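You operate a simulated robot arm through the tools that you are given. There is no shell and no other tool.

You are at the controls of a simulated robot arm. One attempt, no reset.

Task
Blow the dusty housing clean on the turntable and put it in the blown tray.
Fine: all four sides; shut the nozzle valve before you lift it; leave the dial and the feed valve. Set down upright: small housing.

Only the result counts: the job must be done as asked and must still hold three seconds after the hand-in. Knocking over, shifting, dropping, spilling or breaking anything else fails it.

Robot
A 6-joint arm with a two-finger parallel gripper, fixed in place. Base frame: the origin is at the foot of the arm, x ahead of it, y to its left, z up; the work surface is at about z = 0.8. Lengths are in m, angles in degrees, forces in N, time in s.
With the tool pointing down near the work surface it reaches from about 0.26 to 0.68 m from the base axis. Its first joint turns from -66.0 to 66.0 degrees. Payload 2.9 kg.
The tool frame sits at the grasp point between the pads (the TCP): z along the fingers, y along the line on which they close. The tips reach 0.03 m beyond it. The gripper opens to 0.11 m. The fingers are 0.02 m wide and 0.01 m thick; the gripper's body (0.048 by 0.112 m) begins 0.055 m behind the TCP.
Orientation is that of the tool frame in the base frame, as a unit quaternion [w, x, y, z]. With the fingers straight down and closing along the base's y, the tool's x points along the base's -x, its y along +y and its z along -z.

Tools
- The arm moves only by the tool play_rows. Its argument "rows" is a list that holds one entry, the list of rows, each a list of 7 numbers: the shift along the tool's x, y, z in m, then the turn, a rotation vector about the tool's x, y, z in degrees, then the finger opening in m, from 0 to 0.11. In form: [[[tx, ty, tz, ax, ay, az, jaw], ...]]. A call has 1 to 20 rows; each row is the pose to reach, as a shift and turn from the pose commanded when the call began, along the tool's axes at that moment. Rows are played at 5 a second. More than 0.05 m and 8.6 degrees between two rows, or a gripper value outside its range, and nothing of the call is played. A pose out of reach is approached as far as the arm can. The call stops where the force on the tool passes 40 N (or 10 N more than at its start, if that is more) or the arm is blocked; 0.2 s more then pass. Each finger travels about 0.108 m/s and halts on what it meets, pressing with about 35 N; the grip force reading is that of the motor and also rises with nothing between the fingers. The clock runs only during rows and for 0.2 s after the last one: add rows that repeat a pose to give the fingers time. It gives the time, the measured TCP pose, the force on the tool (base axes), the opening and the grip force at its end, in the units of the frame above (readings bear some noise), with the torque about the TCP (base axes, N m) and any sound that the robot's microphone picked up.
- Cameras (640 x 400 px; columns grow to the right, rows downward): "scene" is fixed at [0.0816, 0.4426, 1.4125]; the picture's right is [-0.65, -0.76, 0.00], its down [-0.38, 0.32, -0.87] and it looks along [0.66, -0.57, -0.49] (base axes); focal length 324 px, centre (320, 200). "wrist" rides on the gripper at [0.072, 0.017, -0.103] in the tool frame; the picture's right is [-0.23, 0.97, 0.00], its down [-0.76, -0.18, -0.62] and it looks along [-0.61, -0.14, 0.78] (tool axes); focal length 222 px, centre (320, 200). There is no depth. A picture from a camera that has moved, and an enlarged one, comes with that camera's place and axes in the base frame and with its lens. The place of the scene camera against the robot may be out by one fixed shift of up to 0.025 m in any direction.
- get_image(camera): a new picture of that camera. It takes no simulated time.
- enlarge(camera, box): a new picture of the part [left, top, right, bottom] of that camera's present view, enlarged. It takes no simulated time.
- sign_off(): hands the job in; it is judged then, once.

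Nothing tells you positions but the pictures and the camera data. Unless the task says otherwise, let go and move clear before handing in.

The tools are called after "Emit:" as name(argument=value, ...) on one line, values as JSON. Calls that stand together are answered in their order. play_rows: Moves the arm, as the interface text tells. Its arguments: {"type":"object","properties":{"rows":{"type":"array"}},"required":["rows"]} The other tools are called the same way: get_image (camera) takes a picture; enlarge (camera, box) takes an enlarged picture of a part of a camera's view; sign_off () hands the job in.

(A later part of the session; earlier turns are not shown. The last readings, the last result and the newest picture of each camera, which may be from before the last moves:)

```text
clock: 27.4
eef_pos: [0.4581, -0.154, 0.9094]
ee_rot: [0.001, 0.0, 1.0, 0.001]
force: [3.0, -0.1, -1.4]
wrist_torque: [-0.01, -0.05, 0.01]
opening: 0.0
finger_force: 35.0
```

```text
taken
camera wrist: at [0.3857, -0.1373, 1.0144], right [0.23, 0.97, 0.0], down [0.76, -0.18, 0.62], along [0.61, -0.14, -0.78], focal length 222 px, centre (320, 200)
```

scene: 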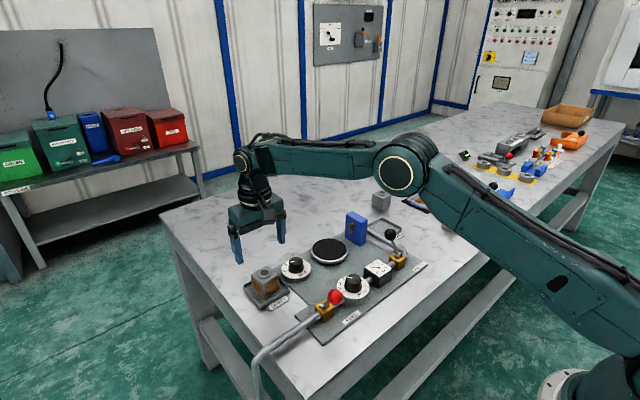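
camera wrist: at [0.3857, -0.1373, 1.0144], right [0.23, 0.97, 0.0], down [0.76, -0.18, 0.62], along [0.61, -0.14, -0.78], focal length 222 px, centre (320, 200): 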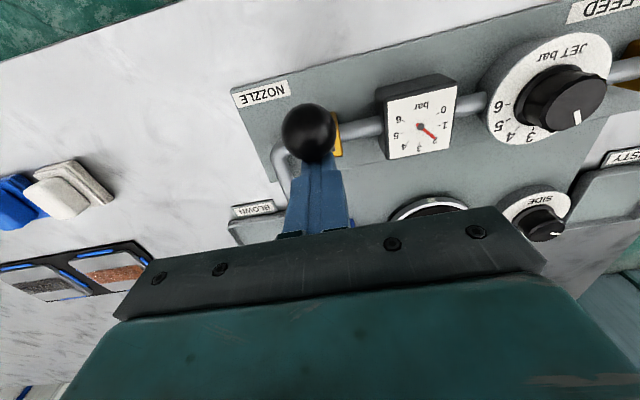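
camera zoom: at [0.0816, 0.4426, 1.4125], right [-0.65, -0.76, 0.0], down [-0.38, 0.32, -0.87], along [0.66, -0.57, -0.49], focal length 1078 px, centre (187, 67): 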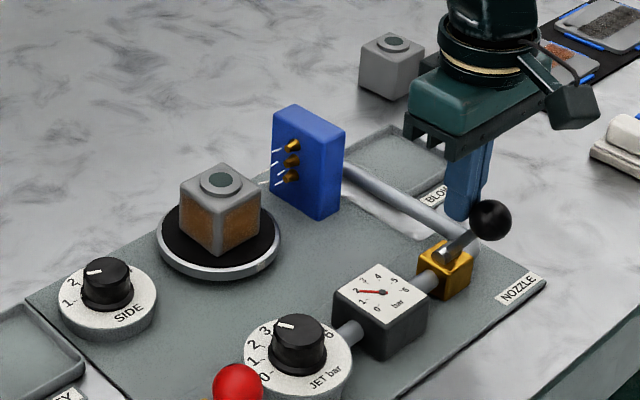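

White jet streaks now come from the nozzles, so the nozzle valve is open. I'll back off the lever without dragging it and look at the housing.

Emit:
play_rows(rows=[[[-0.01, 0, 0.0, 0, 0, 0, 0.0], [-0.015, 0, -0.03, 0, 0, 0, 0.0], [-0.015, -0.03, -0.07, 0, 0, 0, 0.0], [-0.015, -0.07, -0.1, 0, 0, 0, 0.0], [-0.03, -0.1, -0.1, 0, 0, 0, 0.02], [-0.03, -0.1, -0.1, 0, 0, 0, 0.04]]])

Emit:
get_image(camera="wrist")

Emit:
enlarge(camera="wrist", box=[340, 80, 500, 180])

Emit:
enlarge(camera="scene", box=[270, 180, 450, 300])

```text
clock: 28.8
eef_pos: [0.4869, -0.2556, 1.0114]
ee_rot: [0.001, 0.0, 1.0, 0.0]
force: [0.1, -0.7, -0.1]
wrist_torque: [0.03, 0.01, 0.01]
opening: 0.0399
finger_force: 0.0
```

```text
taken
camera wrist: at [0.4148, -0.2379, 1.1152], right [0.23, 0.97, 0.0], down [0.76, -0.18, 0.62], along [0.61, -0.14, -0.78], focal length 222 px, centre (320, 200)
```

wrist: 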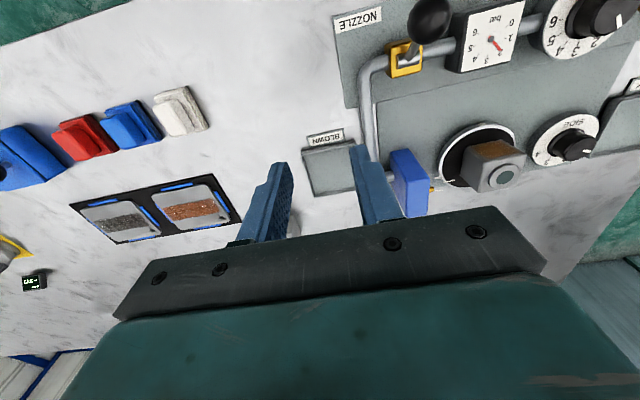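

```text
4.00 times, centred on (420, 130) of wrist
camera zoom: at [0.4148, -0.2379, 1.1152], right [0.23, 0.97, 0.0], down [0.76, -0.18, 0.62], along [0.61, -0.14, -0.78], focal length 888 px, centre (-80, 480)
```

zoom: 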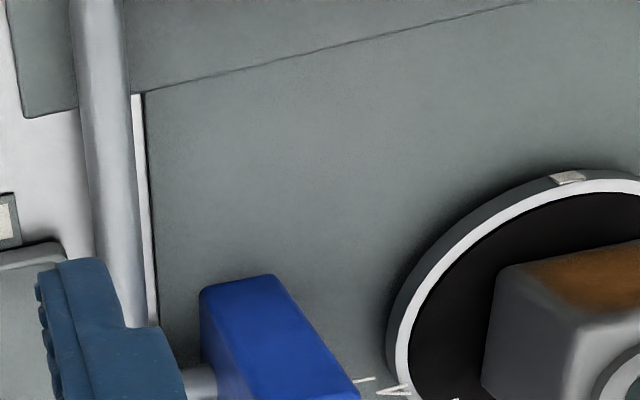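

```text
3.33 times, centred on (360, 240) of scene
camera zoom: at [0.0816, 0.4426, 1.4125], right [-0.65, -0.76, 0.0], down [-0.38, 0.32, -0.87], along [0.66, -0.57, -0.49], focal length 1078 px, centre (187, 67)
```

zoom: 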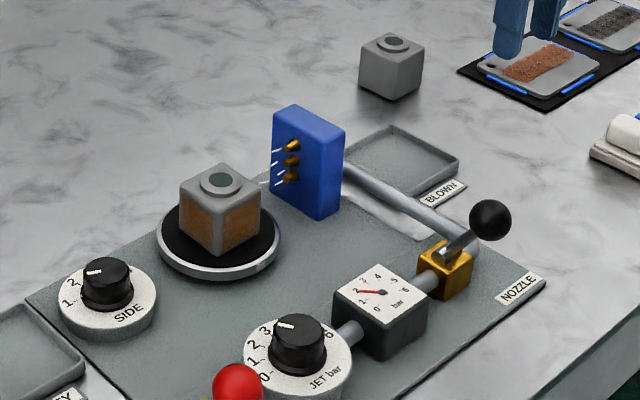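

The face toward the nozzle is already clean grey, and the jet is on. Now I'll go to the SIDE knob (0.619, 0.066, top z about 0.844) with the gripper yawed +60° so I can turn it through 1→4 in one grip.

Emit:
play_rows(rows=[[[-0.016, 0.04, -0.005, 0, 0, -7.5, 0.06], [-0.033, 0.08, -0.01, 0, 0, -15, 0.06], [-0.05, 0.12, -0.01, 0, 0, -22.5, 0.06], [-0.066, 0.16, -0.01, 0, 0, -30, 0.06], [-0.082, 0.2, -0.01, 0, 0, -37.5, 0.06], [-0.099, 0.24, -0.01, 0, 0, -45, 0.06], [-0.115, 0.28, -0.01, 0, 0, -52.5, 0.06], [-0.132, 0.3216, -0.01, 0, 0, -60, 0.06], [-0.132, 0.3216, -0.01, 0, 0, -60, 0.06]]])

Emit:
get_image(camera="wrist")

Emit:
enlarge(camera="scene", box=[250, 160, 400, 280])

```text
clock: 30.8
eef_pos: [0.6174, 0.0677, 1.0227]
ee_rot: [0.0, -0.501, 0.866, 0.0]
force: [0.4, -0.7, -0.5]
wrist_torque: [0.02, -0.01, -0.03]
opening: 0.0601
finger_force: 0.1
```

```text
taken
camera wrist: at [0.5676, 0.0138, 1.1267], right [-0.73, 0.68, 0.0], down [0.53, 0.57, 0.62], along [0.42, 0.46, -0.78], focal length 222 px, centre (320, 200)
```

wrist: 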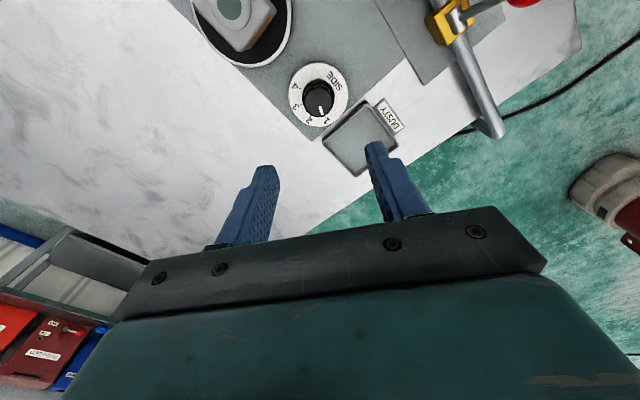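

```text
3.33 times, centred on (325, 220) of scene
camera zoom: at [0.0815, 0.4426, 1.4125], right [-0.65, -0.76, 0.0], down [-0.38, 0.32, -0.87], along [0.66, -0.57, -0.49], focal length 1078 px, centre (303, 133)
```

zoom: 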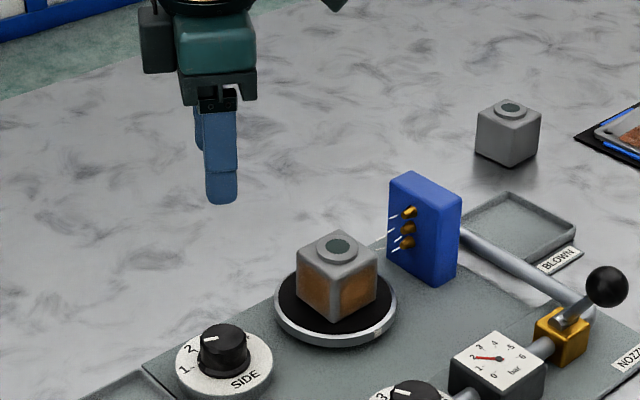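

The SIDE knob is in view below the fingers. I'll zoom in to fix its position precisely.

Emit:
enlarge(camera="wrist", box=[270, 50, 370, 140])

```text
4.44 times, centred on (320, 95) of wrist
camera zoom: at [0.5676, 0.0138, 1.1267], right [-0.73, 0.68, 0.0], down [0.53, 0.57, 0.62], along [0.42, 0.46, -0.78], focal length 987 px, centre (320, 667)
```

zoom: 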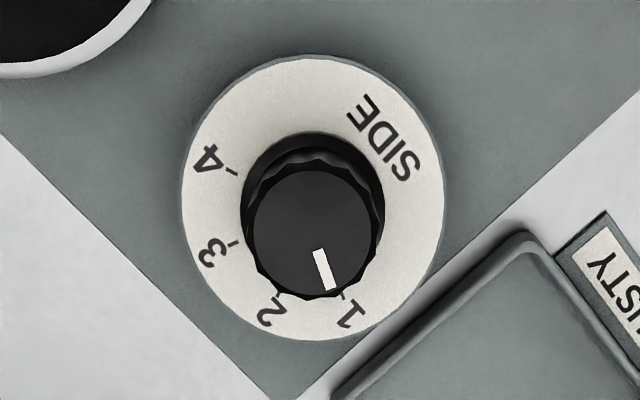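

The knob centre is at about (0.620, 0.067), right under the TCP, pointer on 1 with 40° between positions. I'll descend around it and close on it.

Emit:
play_rows(rows=[[[0, 0, 0.04, 0, 0, 0, 0.06], [0, 0, 0.08, 0, 0, 0, 0.06], [0, 0, 0.12, 0, 0, 0, 0.06], [0, 0, 0.15, 0, 0, 0, 0.06], [0, 0, 0.162, 0, 0, 0, 0.06], [0, 0, 0.162, 0, 0, 0, 0.06]]])

Emit:
get_image(camera="wrist")

Emit:
enlarge(camera="scene", box=[250, 180, 400, 300])

```text
clock: 32.2
eef_pos: [0.6189, 0.0673, 0.8591]
ee_rot: [0.0, -0.5, 0.866, 0.001]
force: [0.3, -0.7, 0.1]
wrist_torque: [-0.02, -0.01, 0.02]
opening: 0.0601
finger_force: 0.0
```

```text
taken
camera wrist: at [0.5693, 0.0135, 0.9631], right [-0.73, 0.68, 0.0], down [0.53, 0.57, 0.62], along [0.43, 0.45, -0.78], focal length 222 px, centre (320, 200)
```

wrist: 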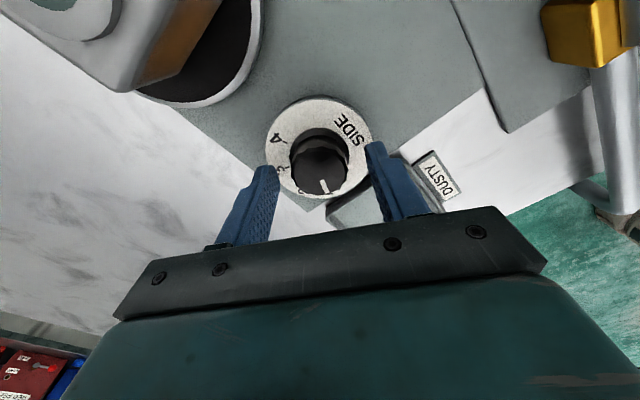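

```text
3.33 times, centred on (325, 240) of scene
camera zoom: at [0.0816, 0.4426, 1.4125], right [-0.65, -0.76, 0.0], down [-0.38, 0.32, -0.87], along [0.66, -0.57, -0.49], focal length 1078 px, centre (303, 67)
```

zoom: 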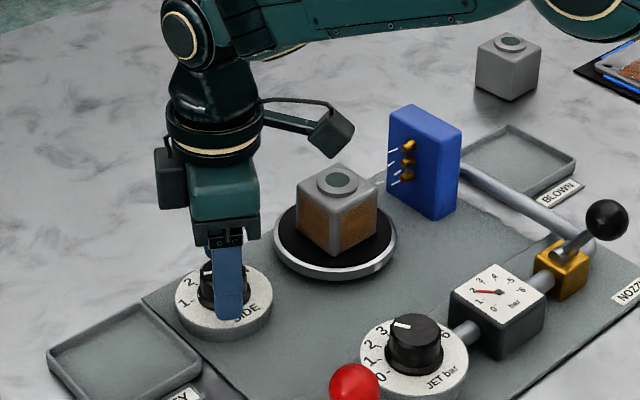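

The fingers straddle the knob. I'll close on it.

Emit:
play_rows(rows=[[[0, 0, 0, 0, 0, 0, 0.045], [0, 0, 0, 0, 0, 0, 0.032], [0, 0, 0, 0, 0, 0, 0.028], [0, 0, 0, 0, 0, 0, 0.028]]])

Emit:
enlarge(camera="wrist", box=[240, 70, 400, 230])

```text
clock: 33.2
eef_pos: [0.6207, 0.0672, 0.8593]
ee_rot: [0.0, -0.5, 0.866, -0.001]
force: [4.3, -1.3, -3.4]
wrist_torque: [0.01, -0.23, -0.04]
opening: 0.0354
finger_force: 45.1
```

```text
2.50 times, centred on (320, 150) of wrist
camera zoom: at [0.5695, 0.0134, 0.9632], right [-0.73, 0.68, 0.0], down [0.53, 0.57, 0.62], along [0.43, 0.45, -0.78], focal length 555 px, centre (320, 325)
```

zoom: 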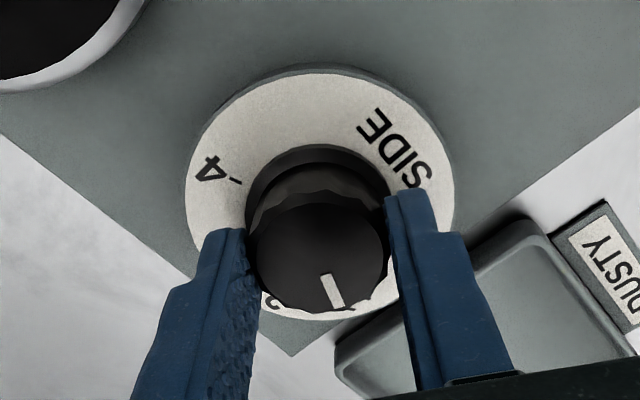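

The knob is held at 0.035 m. I'll turn it 40° clockwise (1→2) and check the table.

Emit:
play_rows(rows=[[[0, 0, 0, 0, 0, 8, 0.028], [0, 0, 0, 0, 0, 16, 0.028], [0, 0, 0, 0, 0, 24, 0.028], [0, 0, 0, 0, 0, 32, 0.028], [0, 0, 0, 0, 0, 40, 0.028], [0, 0, 0, 0, 0, 40, 0.028], [0, 0, 0, 0, 0, 40, 0.028]]])

Emit:
get_image(camera="wrist")

Emit:
enlarge(camera="wrist", box=[240, 70, 400, 230])

Emit:
enlarge(camera="scene", box=[250, 180, 400, 300])

```text
clock: 34.8
eef_pos: [0.6201, 0.0678, 0.8596]
ee_rot: [0.001, -0.173, 0.985, -0.001]
force: [5.1, -3.2, 7.5]
wrist_torque: [-0.33, 0.92, -0.03]
opening: 0.0354
finger_force: 45.5
```

```text
taken
camera wrist: at [0.5465, 0.0587, 0.9631], right [-0.12, 0.99, 0.0], down [0.78, 0.09, 0.62], along [0.62, 0.07, -0.78], focal length 222 px, centre (320, 200)
```

wrist: 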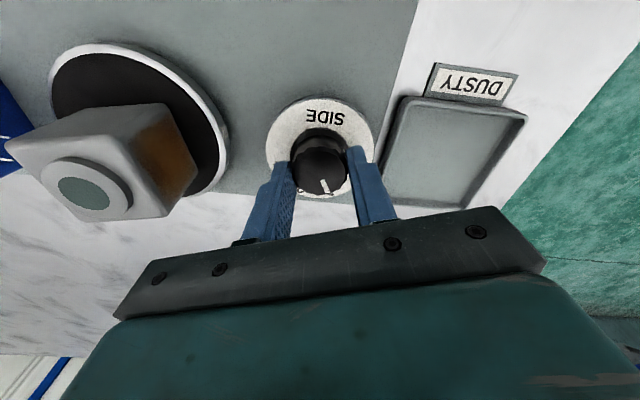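

```text
2.50 times, centred on (320, 150) of wrist
camera zoom: at [0.5465, 0.0587, 0.9631], right [-0.12, 0.99, 0.0], down [0.78, 0.09, 0.62], along [0.62, 0.07, -0.78], focal length 555 px, centre (320, 325)
```

zoom: 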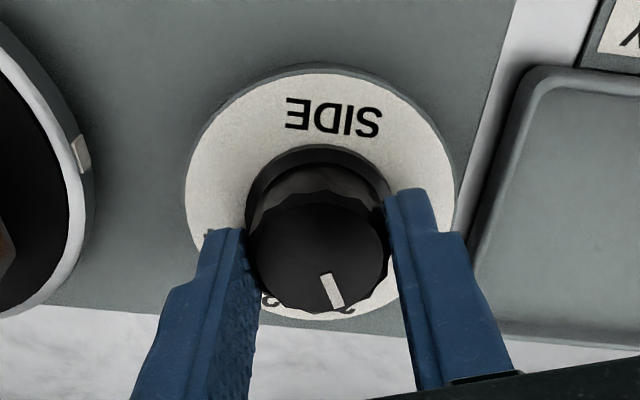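

```text
3.33 times, centred on (325, 240) of scene
camera zoom: at [0.0815, 0.4425, 1.4125], right [-0.65, -0.76, 0.0], down [-0.38, 0.32, -0.87], along [0.66, -0.57, -0.49], focal length 1078 px, centre (303, 67)
```

zoom: 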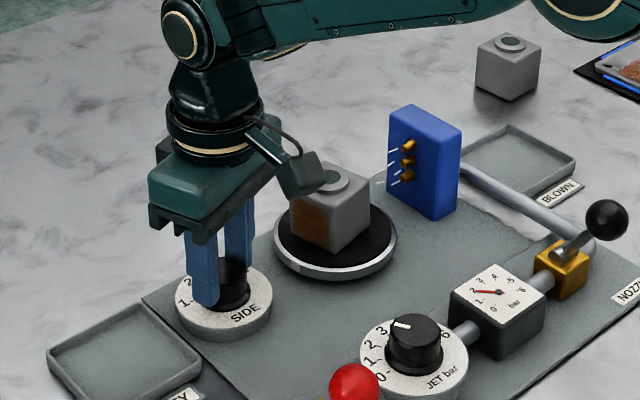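

Turning the SIDE knob rotated the table 90°: the clean face now points toward the robot and a new face is under the jet. I'll dwell about 3 s here, then turn to 3.

Emit:
play_rows(rows=[[[0, 0, 0, 0, 0, 0, 0.028], [0, 0, 0, 0, 0, 0, 0.028], [0, 0, 0, 0, 0, 0, 0.028], [0, 0, 0, 0, 0, 0, 0.028], [0, 0, 0, 0, 0, 0, 0.028], [0, 0, 0, 0, 0, 0, 0.028], [0, 0, 0, 0, 0, 0, 0.028], [0, 0, 0, 0, 0, 0, 0.028], [0, 0, 0, 0, 0, 0, 0.028], [0, 0, 0, 0, 0, 0, 0.028], [0, 0, 0, 0, 0, 0, 0.028], [0, 0, 0, 0, 0, 0, 0.028], [0, 0, 0, 0, 0, 0, 0.028], [0, 0, 0, 0, 0, 0, 0.028], [0, 0, 0, 0, 0, 0, 0.028], [0, 0, 0, 0, 0, 0, 0.028]]])

Emit:
play_rows(rows=[[[0, 0, 0, 0, 0, 8, 0.028], [0, 0, 0, 0, 0, 16, 0.028], [0, 0, 0, 0, 0, 24, 0.028], [0, 0, 0, 0, 0, 32, 0.028], [0, 0, 0, 0, 0, 40, 0.028], [0, 0, 0, 0, 0, 40, 0.028], [0, 0, 0, 0, 0, 40, 0.028]]])

Emit:
get_image(camera="wrist")

Emit:
enlarge(camera="wrist", box=[240, 70, 400, 230])

Emit:
enlarge(camera="scene", box=[250, 180, 400, 300])

```text
clock: 38.2
eef_pos: [0.62, 0.0673, 0.858]
ee_rot: [0.0, -0.174, 0.985, 0.0]
force: [6.8, -3.1, 16.5]
wrist_torque: [-0.07, -0.29, -0.06]
opening: 0.0352
finger_force: 45.6
```

```text
clock: 39.8
eef_pos: [0.6202, 0.0669, 0.8591]
ee_rot: [0.0, 0.175, 0.985, 0.001]
force: [15.8, -6.9, 8.4]
wrist_torque: [-0.17, -0.53, -0.01]
opening: 0.0353
finger_force: 44.8
```

```text
taken
camera wrist: at [0.558, 0.1081, 0.963], right [0.55, 0.84, 0.0], down [0.65, -0.43, 0.62], along [0.52, -0.34, -0.78], focal length 222 px, centre (320, 200)
```

wrist: 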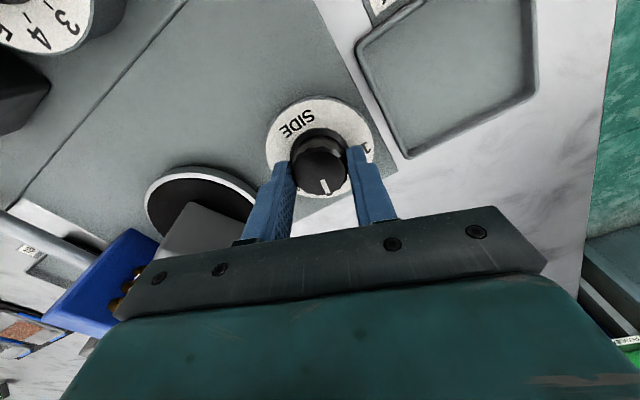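

```text
2.50 times, centred on (320, 150) of wrist
camera zoom: at [0.558, 0.1081, 0.963], right [0.55, 0.84, 0.0], down [0.65, -0.43, 0.62], along [0.52, -0.34, -0.78], focal length 555 px, centre (320, 325)
```

zoom: 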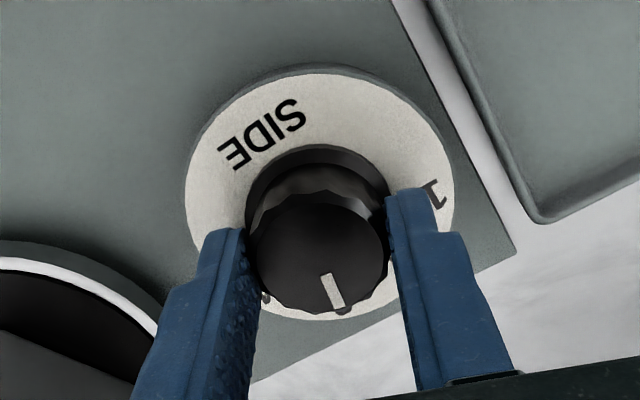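

```text
3.33 times, centred on (325, 240) of scene
camera zoom: at [0.0817, 0.4424, 1.4125], right [-0.65, -0.76, 0.0], down [-0.38, 0.32, -0.87], along [0.66, -0.57, -0.49], focal length 1078 px, centre (303, 67)
```

zoom: 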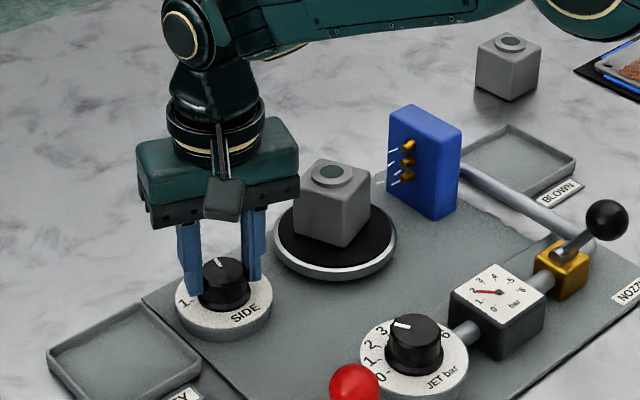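

Two visible faces are clean now and a third is under the jet. I'll dwell 3 s, then relax and re-grip the knob to shed the side load before the last turn.

Emit:
play_rows(rows=[[[0, 0, 0, 0, 0, 0, 0.028], [0, 0, 0, 0, 0, 0, 0.028], [0, 0, 0, 0, 0, 0, 0.028], [0, 0, 0, 0, 0, 0, 0.028], [0, 0, 0, 0, 0, 0, 0.028], [0, 0, 0, 0, 0, 0, 0.028], [0, 0, 0, 0, 0, 0, 0.028], [0, 0, 0, 0, 0, 0, 0.028], [0, 0, 0, 0, 0, 0, 0.028], [0, 0, 0, 0, 0, 0, 0.028], [0, 0, 0, 0, 0, 0, 0.028], [0, 0, 0, 0, 0, 0, 0.028], [0, 0, 0, 0, 0, 0, 0.04], [0, 0, 0, 0, 0, 0, 0.05], [0, 0, 0, 0, 0, 0, 0.05], [0, 0, 0, 0, 0, 0, 0.04], [0, 0, 0, 0, 0, 0, 0.03], [0, 0, 0, 0, 0, 0, 0.028], [0, 0, 0, 0, 0, 0, 0.028]]])

Emit:
enlarge(camera="scene", box=[250, 180, 400, 300])

Emit:
enlarge(camera="wrist", box=[120, 70, 400, 270])

```text
clock: 43.8
eef_pos: [0.6196, 0.0674, 0.8575]
ee_rot: [-0.001, 0.174, 0.985, 0.0]
force: [-2.7, -1.0, -2.0]
wrist_torque: [0.31, 0.04, 0.01]
opening: 0.0355
finger_force: 45.1
```

```text
3.33 times, centred on (325, 240) of scene
camera zoom: at [0.0815, 0.4426, 1.4125], right [-0.65, -0.76, 0.0], down [-0.38, 0.32, -0.87], along [0.66, -0.57, -0.49], focal length 1078 px, centre (303, 67)
```

zoom: 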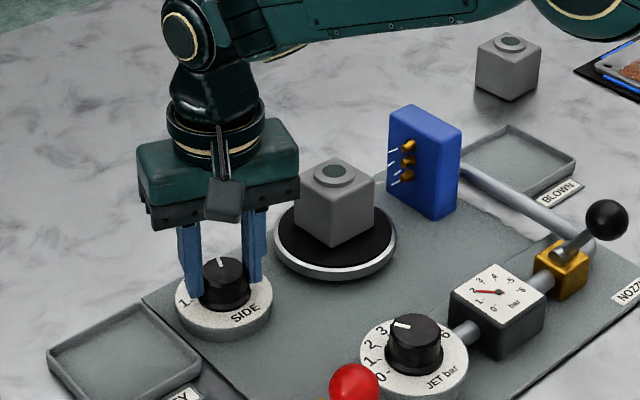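

```text
2.00 times, centred on (260, 170) of wrist
camera zoom: at [0.557, 0.1084, 0.9626], right [0.55, 0.84, 0.0], down [0.66, -0.43, 0.62], along [0.52, -0.34, -0.78], focal length 444 px, centre (440, 260)
```

zoom: 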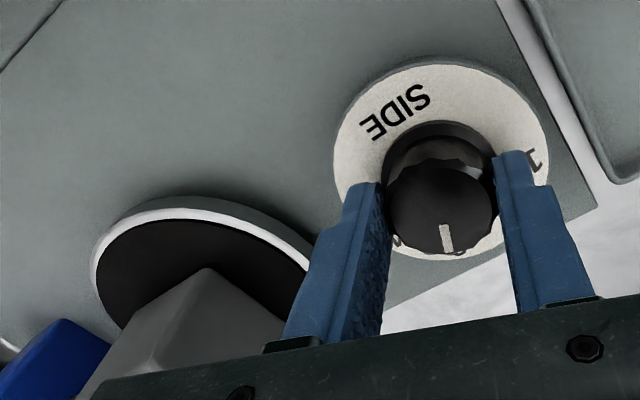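

The table has settled square at side 3. Now the last turn, 3→4.

Emit:
play_rows(rows=[[[0, 0, 0, 0, 0, 8, 0.028], [0, 0, 0, 0, 0, 16, 0.028], [0, 0, 0, 0, 0, 24, 0.028], [0, 0, 0, 0, 0, 32, 0.028], [0, 0, 0, 0, 0, 40, 0.028], [0, 0, 0, 0, 0, 40, 0.028], [0, 0, 0, 0, 0, 40, 0.028]]])

Emit:
get_image(camera="wrist")

Emit:
enlarge(camera="wrist", box=[240, 70, 400, 230])

Emit:
enlarge(camera="scene", box=[250, 180, 400, 300])

```text
clock: 45.4
eef_pos: [0.6195, 0.0673, 0.8577]
ee_rot: [-0.001, 0.5, 0.866, 0.0]
force: [0.7, 10.8, -10.0]
wrist_torque: [0.65, -0.17, -0.04]
opening: 0.0356
finger_force: 45.4
```

```text
taken
camera wrist: at [0.5981, 0.1396, 0.9625], right [0.96, 0.29, 0.0], down [0.23, -0.75, 0.62], along [0.18, -0.6, -0.78], focal length 222 px, centre (320, 200)
```

wrist: 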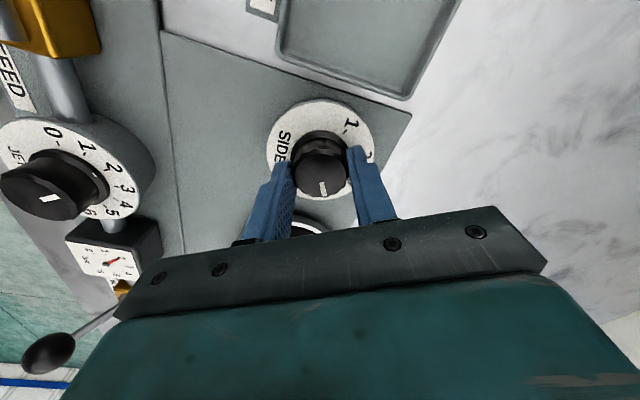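

```text
2.50 times, centred on (320, 150) of wrist
camera zoom: at [0.5981, 0.1396, 0.9625], right [0.96, 0.29, 0.0], down [0.23, -0.75, 0.62], along [0.18, -0.6, -0.78], focal length 555 px, centre (320, 325)
```

zoom: 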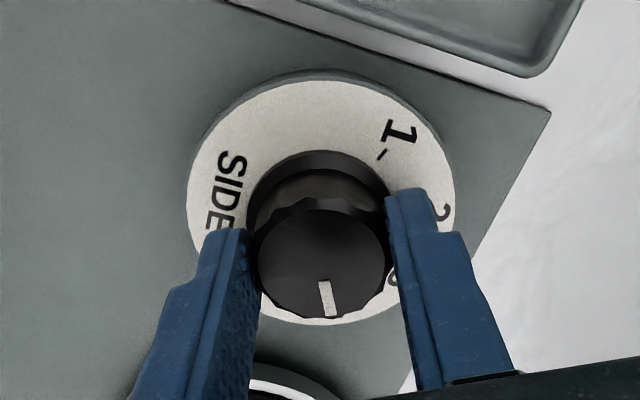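

```text
3.33 times, centred on (325, 240) of scene
camera zoom: at [0.0818, 0.4429, 1.4124], right [-0.65, -0.76, 0.0], down [-0.38, 0.32, -0.87], along [0.66, -0.57, -0.49], focal length 1078 px, centre (303, 67)
```

zoom: 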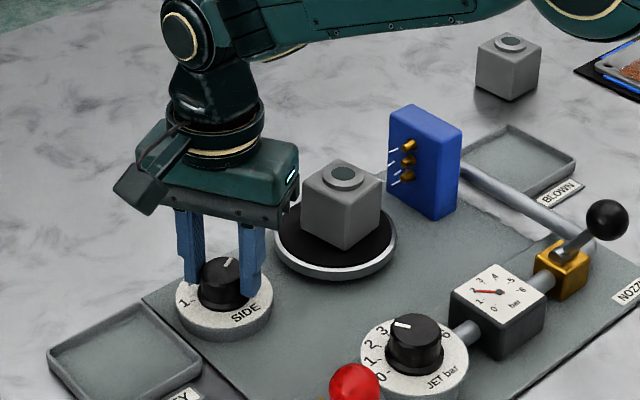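

The knob is at 4 and the last face is under the jet. I'll let go of the knob so it settles, dwell a few seconds, and then rise clear.

Emit:
play_rows(rows=[[[0, 0, 0, 0, 0, 0, 0.04], [0, 0, 0, 0, 0, 0, 0.055], [0, 0, 0, 0, 0, 0, 0.06], [0, 0, 0, 0, 0, 0, 0.06], [0, 0, 0, 0, 0, 0, 0.06], [0, 0, -0.03, 0, 0, 0, 0.06], [0, 0, -0.07, 0, 0, 0, 0.06], [0, 0, -0.11, 0, 0, 0, 0.06], [0, 0, -0.15, 0, 0, 0, 0.06], [0, 0, -0.15, 0, 0, 0, 0.06], [0, 0, -0.15, 0, 0, 0, 0.06], [0, 0, -0.15, 0, 0, 0, 0.06], [0, 0, -0.15, 0, 0, 0, 0.06], [0, 0, -0.15, 0, 0, 0, 0.06]]])

Emit:
get_image(camera="wrist")

Emit:
enlarge(camera="scene", box=[250, 180, 400, 300])

```text
clock: 48.4
eef_pos: [0.6185, 0.066, 1.0089]
ee_rot: [0.0, 0.499, 0.866, 0.0]
force: [0.1, 0.2, -0.3]
wrist_torque: [0.01, -0.01, -0.02]
opening: 0.0598
finger_force: 0.0
```

```text
taken
camera wrist: at [0.5968, 0.1374, 1.1127], right [0.96, 0.29, 0.0], down [0.23, -0.75, 0.62], along [0.18, -0.6, -0.78], focal length 222 px, centre (320, 200)
```

wrist: 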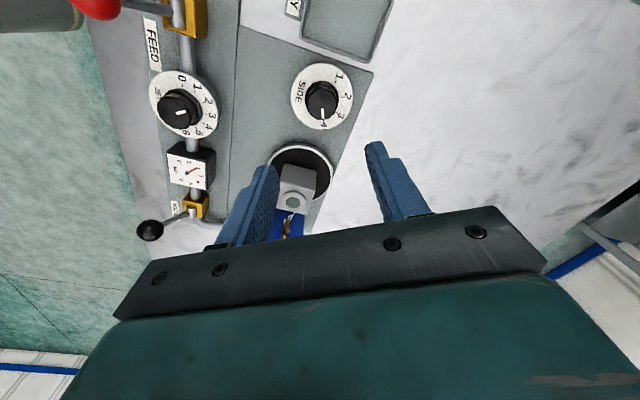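

```text
3.33 times, centred on (325, 240) of scene
camera zoom: at [0.0816, 0.4426, 1.4125], right [-0.65, -0.76, 0.0], down [-0.38, 0.32, -0.87], along [0.66, -0.57, -0.49], focal length 1078 px, centre (303, 67)
```

zoom: 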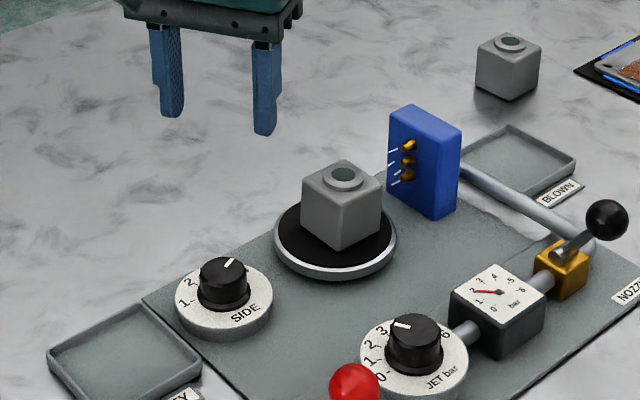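

The knob has settled on 4 and the table is square. I'll swing back to the nozzle side, giving the jet more time, and check the face under the jet from there.

Emit:
play_rows(rows=[[[-0.0266, -0.0345, 0, 0, 0, -7.5, 0.06], [-0.0533, -0.069, 0, 0, 0, -15, 0.06], [-0.0799, -0.1035, 0, 0, 0, -22.5, 0.06], [-0.1066, -0.138, 0, 0, 0, -30, 0.06], [-0.1332, -0.1725, 0, 0, 0, -37.5, 0.05], [-0.1598, -0.207, 0, 0, 0, -45, 0.04], [-0.1865, -0.2415, 0, 0, 0, -52.5, 0.02], [-0.2131, -0.276, 0, 0, 0, -60, 0.0], [-0.2131, -0.276, 0, 0, 0, -60, 0.0]]])

Emit:
get_image(camera="wrist")

Emit:
enlarge(camera="wrist", box=[380, 90, 560, 230])

Emit:
enlarge(camera="wrist", box=[340, 0, 500, 100])

```text
clock: 50.4
eef_pos: [0.4867, -0.2561, 1.0105]
ee_rot: [0.0, -0.001, 1.0, 0.001]
force: [-0.8, -0.1, -0.4]
wrist_torque: [0.0, 0.0, 0.0]
opening: 0.0
finger_force: 35.2
```

```text
taken
camera wrist: at [0.4143, -0.2396, 1.1137], right [0.23, 0.97, 0.0], down [0.76, -0.18, 0.62], along [0.61, -0.14, -0.78], focal length 222 px, centre (320, 200)
```

wrist: 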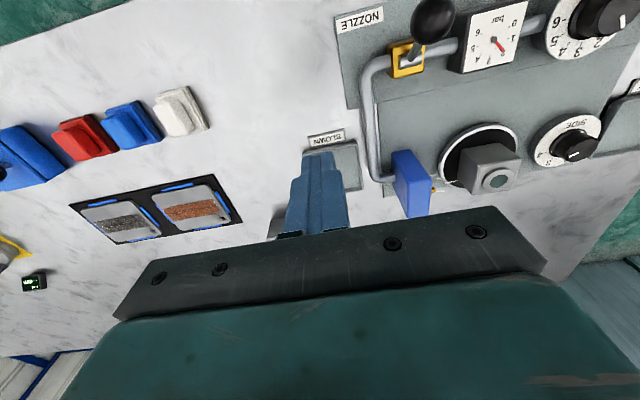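

```text
2.86 times, centred on (470, 160) of wrist
camera zoom: at [0.4143, -0.2396, 1.1137], right [0.23, 0.97, 0.0], down [0.76, -0.18, 0.62], along [0.61, -0.14, -0.78], focal length 635 px, centre (-109, 314)
```

zoom: 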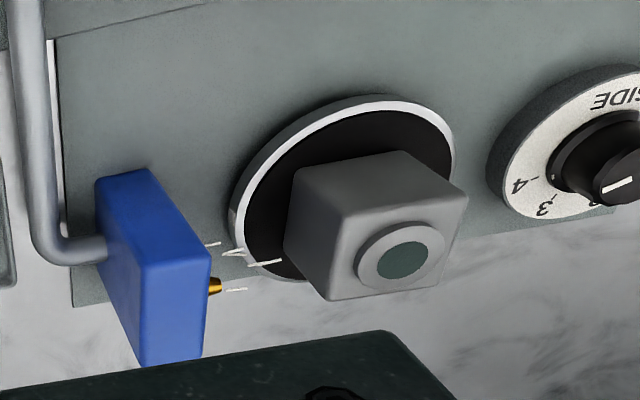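

```text
4.00 times, centred on (420, 50) of wrist
camera zoom: at [0.4143, -0.2396, 1.1137], right [0.23, 0.97, 0.0], down [0.76, -0.18, 0.62], along [0.61, -0.14, -0.78], focal length 888 px, centre (-80, 800)
```

zoom: 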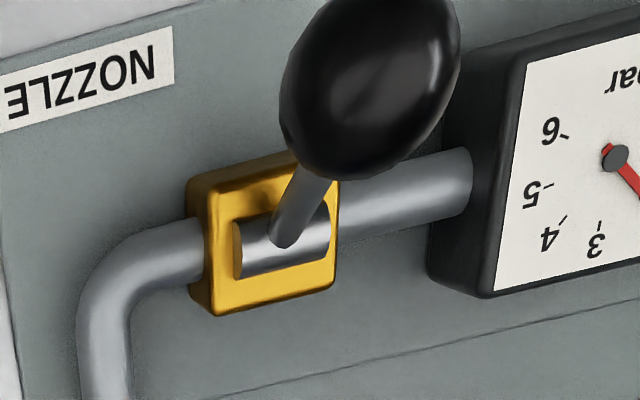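

All visible faces are clean grey. Now I'll go to the robot side of the lever ball (about 0.433, -0.154, 0.892) with closed fingers, ready to push it back to shut.

Emit:
play_rows(rows=[[[0.033, 0.034, 0, 0, 0, 0, 0], [0.066, 0.068, 0, 0, 0, 0, 0], [0.098, 0.1015, 0, 0, 0, 0, 0], [0.098, 0.1015, 0.035, 0, 0, 0, 0], [0.098, 0.1015, 0.07, 0, 0, 0, 0], [0.098, 0.1015, 0.1, 0, 0, 0, 0], [0.098, 0.1015, 0.1, 0, 0, 0, 0]]])

Emit:
get_image(camera="wrist")

Emit:
enlarge(camera="scene", box=[300, 170, 450, 290])

```text
clock: 52.0
eef_pos: [0.3889, -0.1549, 0.9096]
ee_rot: [0.001, 0.0, 1.0, 0.0]
force: [0.7, 0.8, 1.1]
wrist_torque: [0.03, 0.01, 0.0]
opening: 0.0001
finger_force: 34.8
```

```text
taken
camera wrist: at [0.3167, -0.1371, 1.0138], right [0.23, 0.97, 0.0], down [0.76, -0.18, 0.62], along [0.61, -0.14, -0.78], focal length 222 px, centre (320, 200)
```

wrist: 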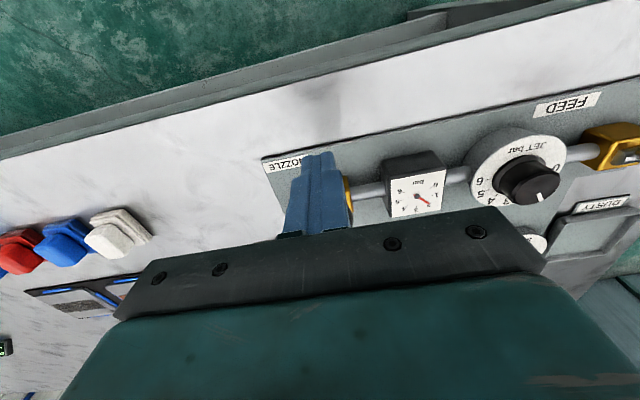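

```text
3.33 times, centred on (375, 230) of scene
camera zoom: at [0.0816, 0.4426, 1.4125], right [-0.65, -0.76, 0.0], down [-0.38, 0.32, -0.87], along [0.66, -0.57, -0.49], focal length 1078 px, centre (137, 100)
```

zoom: 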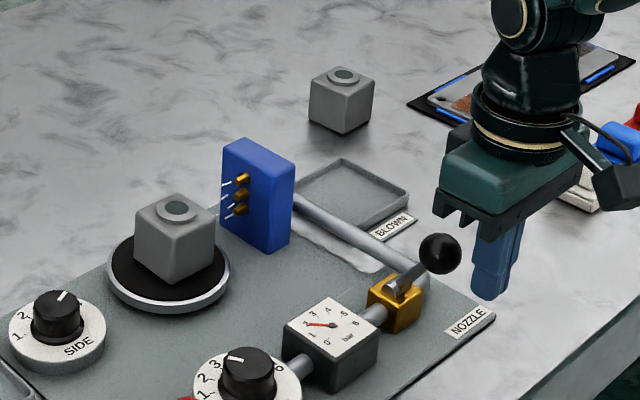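

Fingers are on the robot side of the ball. I'll push it away along its arc to shut the nozzle.

Emit:
play_rows(rows=[[[-0.01, 0, 0, 0, 0, 0, 0], [-0.019, 0, 0, 0, 0, 0, 0], [-0.026, 0, -0.0032, 0, 0, 0, 0], [-0.033, 0, -0.0055, 0, 0, 0, 0], [-0.04, 0, -0.0072, 0, 0, 0, 0], [-0.047, 0, -0.0079, 0, 0, 0, 0], [-0.054, 0, -0.0079, 0, 0, 0, 0], [-0.061, 0, -0.0072, 0, 0, 0, 0], [-0.068, 0, -0.0053, 0, 0, 0, 0], [-0.075, 0, -0.0028, 0, 0, 0, 0], [-0.081, 0, 0, 0, 0, 0, 0], [-0.084, 0, 0, 0, 0, 0, 0], [-0.084, 0, 0, 0, 0, 0, 0]]])

Emit:
enlarge(camera="scene", box=[300, 170, 450, 290])

Emit:
get_image(camera="wrist")

```text
clock: 54.8
eef_pos: [0.472, -0.1534, 0.9084]
ee_rot: [0.0, 0.001, 1.0, -0.001]
force: [-5.1, -1.6, 1.1]
wrist_torque: [-0.01, 0.1, -0.02]
opening: 0.0001
finger_force: 34.8
```

```text
3.33 times, centred on (375, 230) of scene
camera zoom: at [0.0814, 0.4426, 1.4125], right [-0.65, -0.76, 0.0], down [-0.37, 0.32, -0.87], along [0.66, -0.57, -0.49], focal length 1078 px, centre (137, 100)
```

zoom: 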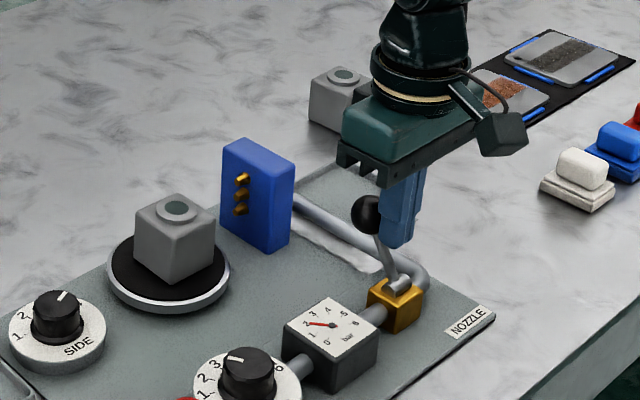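

```text
taken
camera wrist: at [0.4001, -0.1365, 1.0128], right [0.23, 0.97, 0.0], down [0.76, -0.18, 0.62], along [0.61, -0.14, -0.78], focal length 222 px, centre (320, 200)
```

wrist: 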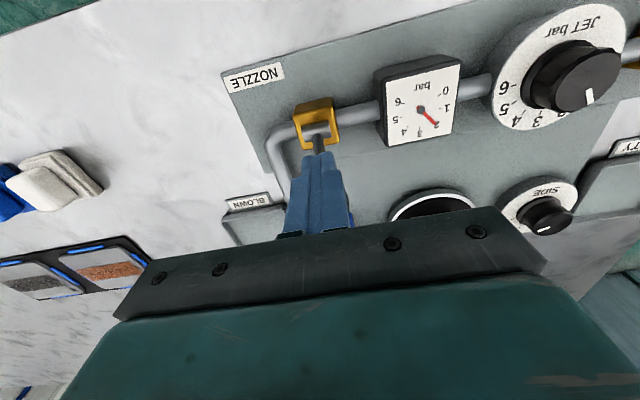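

The jet streaks are gone and the lever is back at its original tilt. I'll nudge 3 mm more to make sure it's fully seated, then back off and rise.

Emit:
play_rows(rows=[[[-0.002, 0, 0.001, 0, 0, 0, 0], [-0.003, 0, 0.0015, 0, 0, 0, 0], [-0.003, 0, 0.0015, 0, 0, 0, 0]]])

```text
clock: 55.6
eef_pos: [0.4732, -0.1534, 0.9057]
ee_rot: [-0.004, 0.002, 1.0, 0.001]
force: [-28.8, -4.3, 7.8]
wrist_torque: [-0.25, 0.41, -0.08]
opening: 0.0001
finger_force: 34.8
```

The end stop is firmly felt, so the valve is fully shut. I'll back off, rise, and move above the housing with the fingers opened.

Emit:
play_rows(rows=[[[0.01, 0, 0, 0, 0, 0, 0], [0.02, 0, -0.01, 0, 0, 0, 0], [0.02, 0, -0.05, 0, 0, 0, 0], [0.01, 0, -0.09, 0, 0, 0, 0.0], [-0.02, 0.022, -0.1, 0, 0, 0, 0.02], [-0.055, 0.045, -0.1, 0, 0, 0, 0.04], [-0.09, 0.068, -0.1, 0, 0, 0, 0.06], [-0.12, 0.09, -0.1, 0, 0, 0, 0.076], [-0.1435, 0.106, -0.1, 0, 0, 0, 0.076], [-0.1435, 0.106, -0.1, 0, 0, 0, 0.076]]])

Emit:
get_image(camera="wrist")

Emit:
enlarge(camera="wrist", box=[160, 40, 480, 240])

Emit:
enlarge(camera="scene", box=[250, 170, 450, 290])

```text
clock: 57.8
eef_pos: [0.6199, -0.0487, 1.0082]
ee_rot: [0.0, 0.0, 1.0, 0.0]
force: [-0.3, 0.2, 0.2]
wrist_torque: [-0.01, 0.03, -0.03]
opening: 0.076
finger_force: 0.0
```

```text
taken
camera wrist: at [0.5475, -0.0307, 1.1116], right [0.23, 0.97, 0.0], down [0.76, -0.18, 0.62], along [0.61, -0.14, -0.78], focal length 222 px, centre (320, 200)
```

wrist: 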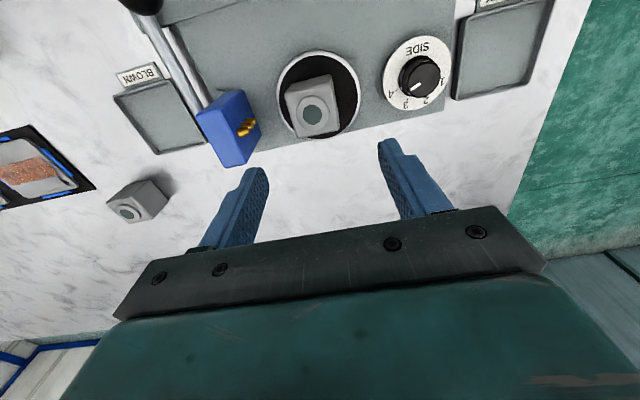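

```text
2.00 times, centred on (320, 140) of wrist
camera zoom: at [0.5475, -0.0307, 1.1116], right [0.23, 0.97, 0.0], down [0.76, -0.18, 0.62], along [0.61, -0.14, -0.78], focal length 444 px, centre (320, 320)
```

zoom: 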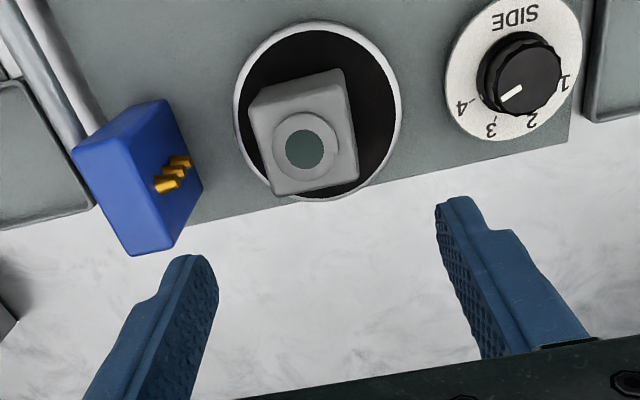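

```text
3.20 times, centred on (350, 230) of scene
camera zoom: at [0.0815, 0.4426, 1.4125], right [-0.65, -0.76, 0.0], down [-0.38, 0.32, -0.87], along [0.66, -0.57, -0.49], focal length 1035 px, centre (224, 104)
```

zoom: 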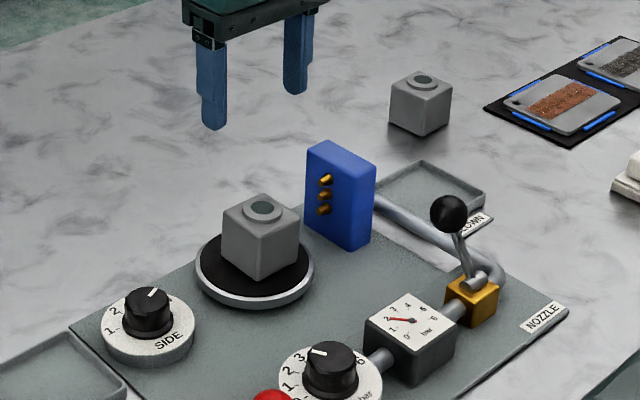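

The housing is clean on all visible sides; it sits at about (0.618, -0.0545) on the disc, still square, and the valve is shut. I'll align, descend and grip it.

Emit:
play_rows(rows=[[[0.0015, -0.0058, 0.03, 0, 0, 0, 0.072], [0.0015, -0.0058, 0.07, 0, 0, 0, 0.072], [0.0015, -0.0058, 0.11, 0, 0, 0, 0.072], [0.0015, -0.0058, 0.13, 0, 0, 0, 0.072], [0.0015, -0.0058, 0.14, 0, 0, 0, 0.072], [0.0015, -0.0058, 0.14, 0, 0, 0, 0.072]]])

Emit:
get_image(camera="wrist")

Emit:
enlarge(camera="scene", box=[250, 170, 400, 290])

```text
clock: 59.2
eef_pos: [0.6169, -0.0542, 0.8662]
ee_rot: [0.0, 0.0, 1.0, 0.0]
force: [-0.3, 0.0, 0.2]
wrist_torque: [-0.02, -0.01, 0.01]
opening: 0.0722
finger_force: 0.1
```

```text
taken
camera wrist: at [0.5451, -0.0367, 0.9713], right [0.23, 0.97, 0.0], down [0.76, -0.18, 0.62], along [0.61, -0.14, -0.78], focal length 222 px, centre (320, 200)
```

wrist: 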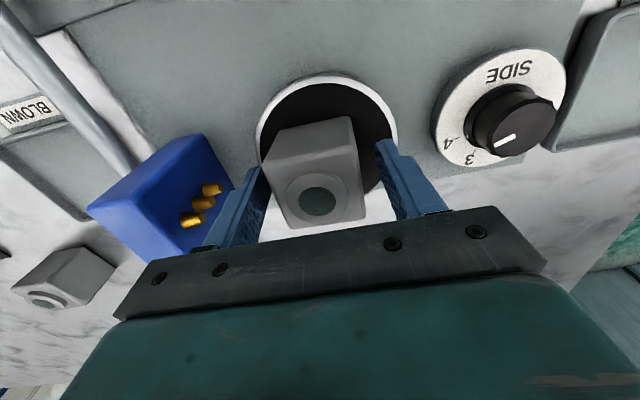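

```text
3.33 times, centred on (325, 230) of scene
camera zoom: at [0.0816, 0.4426, 1.4125], right [-0.65, -0.76, 0.0], down [-0.38, 0.32, -0.87], along [0.66, -0.57, -0.49], focal length 1078 px, centre (303, 100)
```

zoom: 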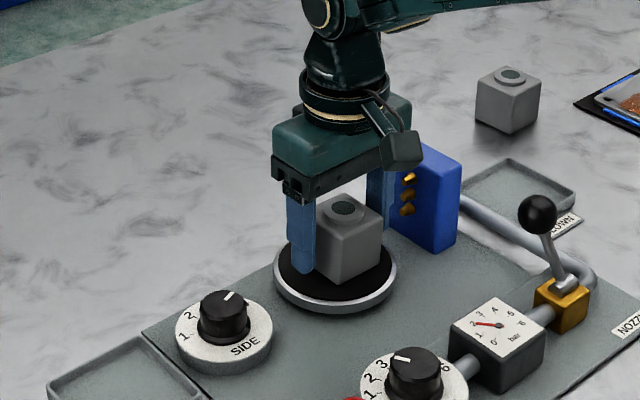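

The housing is centred between the pads just as in the first grasp. Closing now.

Emit:
play_rows(rows=[[[0, 0, 0, 0, 0, 0, 0.06], [0, 0, 0, 0, 0, 0, 0.045], [0, 0, 0, 0, 0, 0, 0.035], [0, 0, 0, 0, 0, 0, 0.035]]])

```text
clock: 60.2
eef_pos: [0.6173, -0.0551, 0.8658]
ee_rot: [0.0, 0.0, 1.0, 0.0]
force: [0.3, -1.2, -0.4]
wrist_torque: [0.0, -0.03, 0.01]
opening: 0.0499
finger_force: 35.2
```

Gripped at 0.050 m. I'll lift well above the nozzle block and carry it over to above the BLOWN tray near (0.598, -0.263).

Emit:
play_rows(rows=[[[0, 0, -0.02, 0, 0, 0, 0.035], [0, 0, -0.06, 0, 0, 0, 0.035], [0, 0, -0.1, 0, 0, 0, 0.035], [0, 0, -0.135, 0, 0, 0, 0.035], [0.003, -0.04, -0.135, 0, 0, 0, 0.035], [0.007, -0.08, -0.135, 0, 0, 0, 0.035], [0.011, -0.12, -0.135, 0, 0, 0, 0.035], [0.015, -0.16, -0.135, 0, 0, 0, 0.035], [0.018, -0.195, -0.135, 0, 0, 0, 0.035], [0.019, -0.208, -0.135, 0, 0, 0, 0.035], [0.019, -0.208, -0.135, 0, 0, 0, 0.035], [0.019, -0.208, -0.135, 0, 0, 0, 0.035]]])

Emit:
get_image(camera="wrist")

Emit:
enlarge(camera="wrist", box=[240, 50, 420, 230])

Emit:
enlarge(camera="scene", box=[310, 140, 460, 260])

```text
clock: 62.8
eef_pos: [0.5997, -0.2612, 1.0027]
ee_rot: [0.0, -0.001, 1.0, 0.0]
force: [0.2, -0.1, -2.2]
wrist_torque: [-0.02, 0.0, 0.0]
opening: 0.0497
finger_force: 35.1
```

```text
taken
camera wrist: at [0.5268, -0.2436, 1.1062], right [0.23, 0.97, 0.0], down [0.76, -0.18, 0.62], along [0.61, -0.14, -0.78], focal length 222 px, centre (320, 200)
```

wrist: 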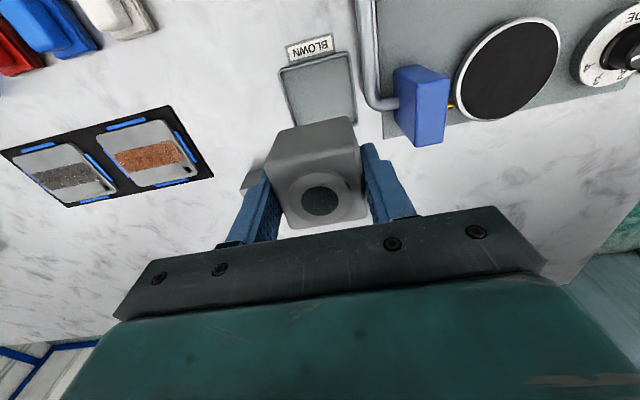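

```text
2.22 times, centred on (330, 140) of wrist
camera zoom: at [0.5268, -0.2436, 1.1062], right [0.23, 0.97, 0.0], down [0.76, -0.18, 0.62], along [0.61, -0.14, -0.78], focal length 494 px, centre (298, 333)
```

zoom: 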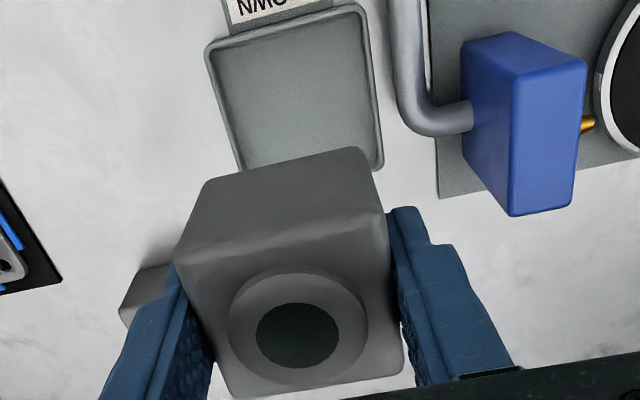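

```text
3.33 times, centred on (385, 200) of scene
camera zoom: at [0.0816, 0.4426, 1.4125], right [-0.65, -0.76, 0.0], down [-0.38, 0.32, -0.87], along [0.66, -0.57, -0.49], focal length 1078 px, centre (103, 200)
```

zoom: 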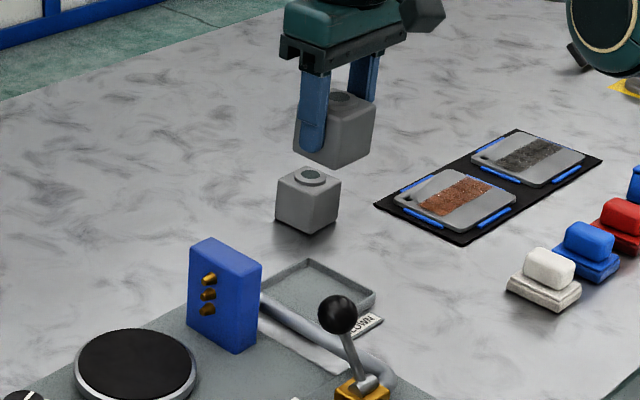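

The tray is centred at about (0.6015, -0.261), and the nozzle pipe runs close on its left side, so I'll keep the release opening small. Descending to just above the tray floor.

Emit:
play_rows(rows=[[[-0.0015, -0.0015, 0.03, 0, 0, 0, 0.035], [-0.0015, -0.0015, 0.07, 0, 0, 0, 0.035], [-0.0015, -0.0015, 0.11, 0, 0, 0, 0.035], [-0.0015, -0.0015, 0.135, 0, 0, 0, 0.035], [-0.0015, -0.0015, 0.147, 0, 0, 0, 0.035], [-0.0015, -0.0015, 0.151, 0, 0, 0, 0.035], [-0.0015, -0.0015, 0.151, 0, 0, 0, 0.035]]])

Emit:
get_image(camera="wrist")

Emit:
enlarge(camera="scene", box=[330, 170, 450, 270])

```text
clock: 64.4
eef_pos: [0.599, -0.2617, 0.8502]
ee_rot: [0.0, 0.0, 1.0, 0.0]
force: [0.0, -0.2, -1.5]
wrist_torque: [-0.01, 0.05, 0.02]
opening: 0.0499
finger_force: 35.1
```

```text
taken
camera wrist: at [0.5272, -0.2455, 0.9553], right [0.23, 0.97, 0.0], down [0.76, -0.18, 0.62], along [0.61, -0.14, -0.78], focal length 222 px, centre (320, 200)
```

wrist: 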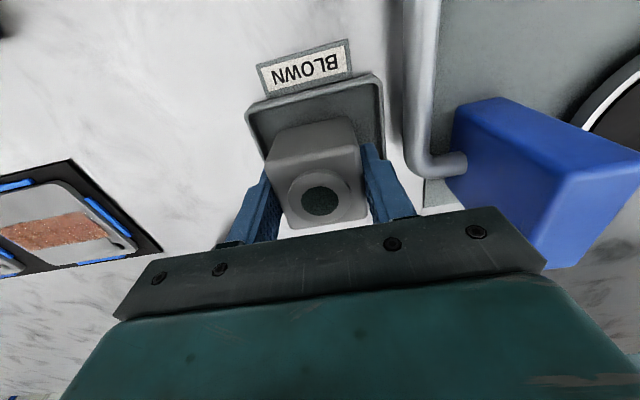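

```text
4.00 times, centred on (390, 220) of scene
camera zoom: at [0.0816, 0.4426, 1.4125], right [-0.65, -0.76, 0.0], down [-0.38, 0.32, -0.87], along [0.66, -0.57, -0.49], focal length 1294 px, centre (40, 120)
```

zoom: 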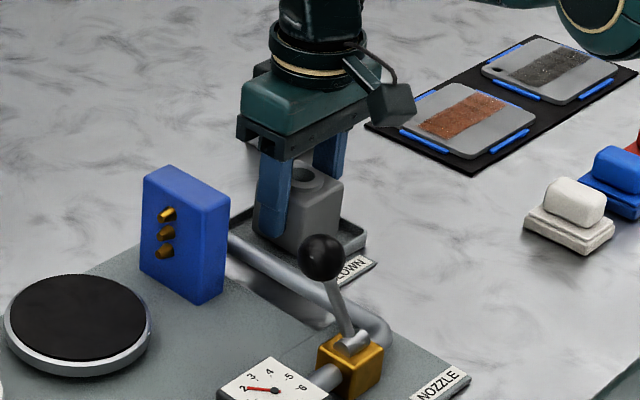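

The housing sits inside the tray outline, matching how it sat in the DUSTY tray. I'll lower in small steps until contact.

Emit:
play_rows(rows=[[[0, 0, 0.001, 0, 0, 0, 0.035], [0, 0, 0.002, 0, 0, 0, 0.035], [0, 0, 0.003, 0, 0, 0, 0.035], [0, 0, 0.003, 0, 0, 0, 0.035]]])

```text
clock: 65.4
eef_pos: [0.6, -0.2629, 0.8494]
ee_rot: [0.0, 0.0, 1.0, 0.0]
force: [-1.7, 0.1, 2.1]
wrist_torque: [-0.13, 0.16, -0.05]
opening: 0.0499
finger_force: 35.3
```

Contact is starting (+2 N). One more millimetre to confirm it's seated.

Emit:
play_rows(rows=[[[0, 0, 0.0008, 0, 0, 0, 0.035], [0, 0, 0.0008, 0, 0, 0, 0.035]]])

```text
clock: 66.0
eef_pos: [0.6011, -0.2622, 0.8484]
ee_rot: [0.0, -0.001, 1.0, -0.001]
force: [-5.1, 3.2, 14.9]
wrist_torque: [0.07, 0.57, -0.1]
opening: 0.0498
finger_force: 34.9
```

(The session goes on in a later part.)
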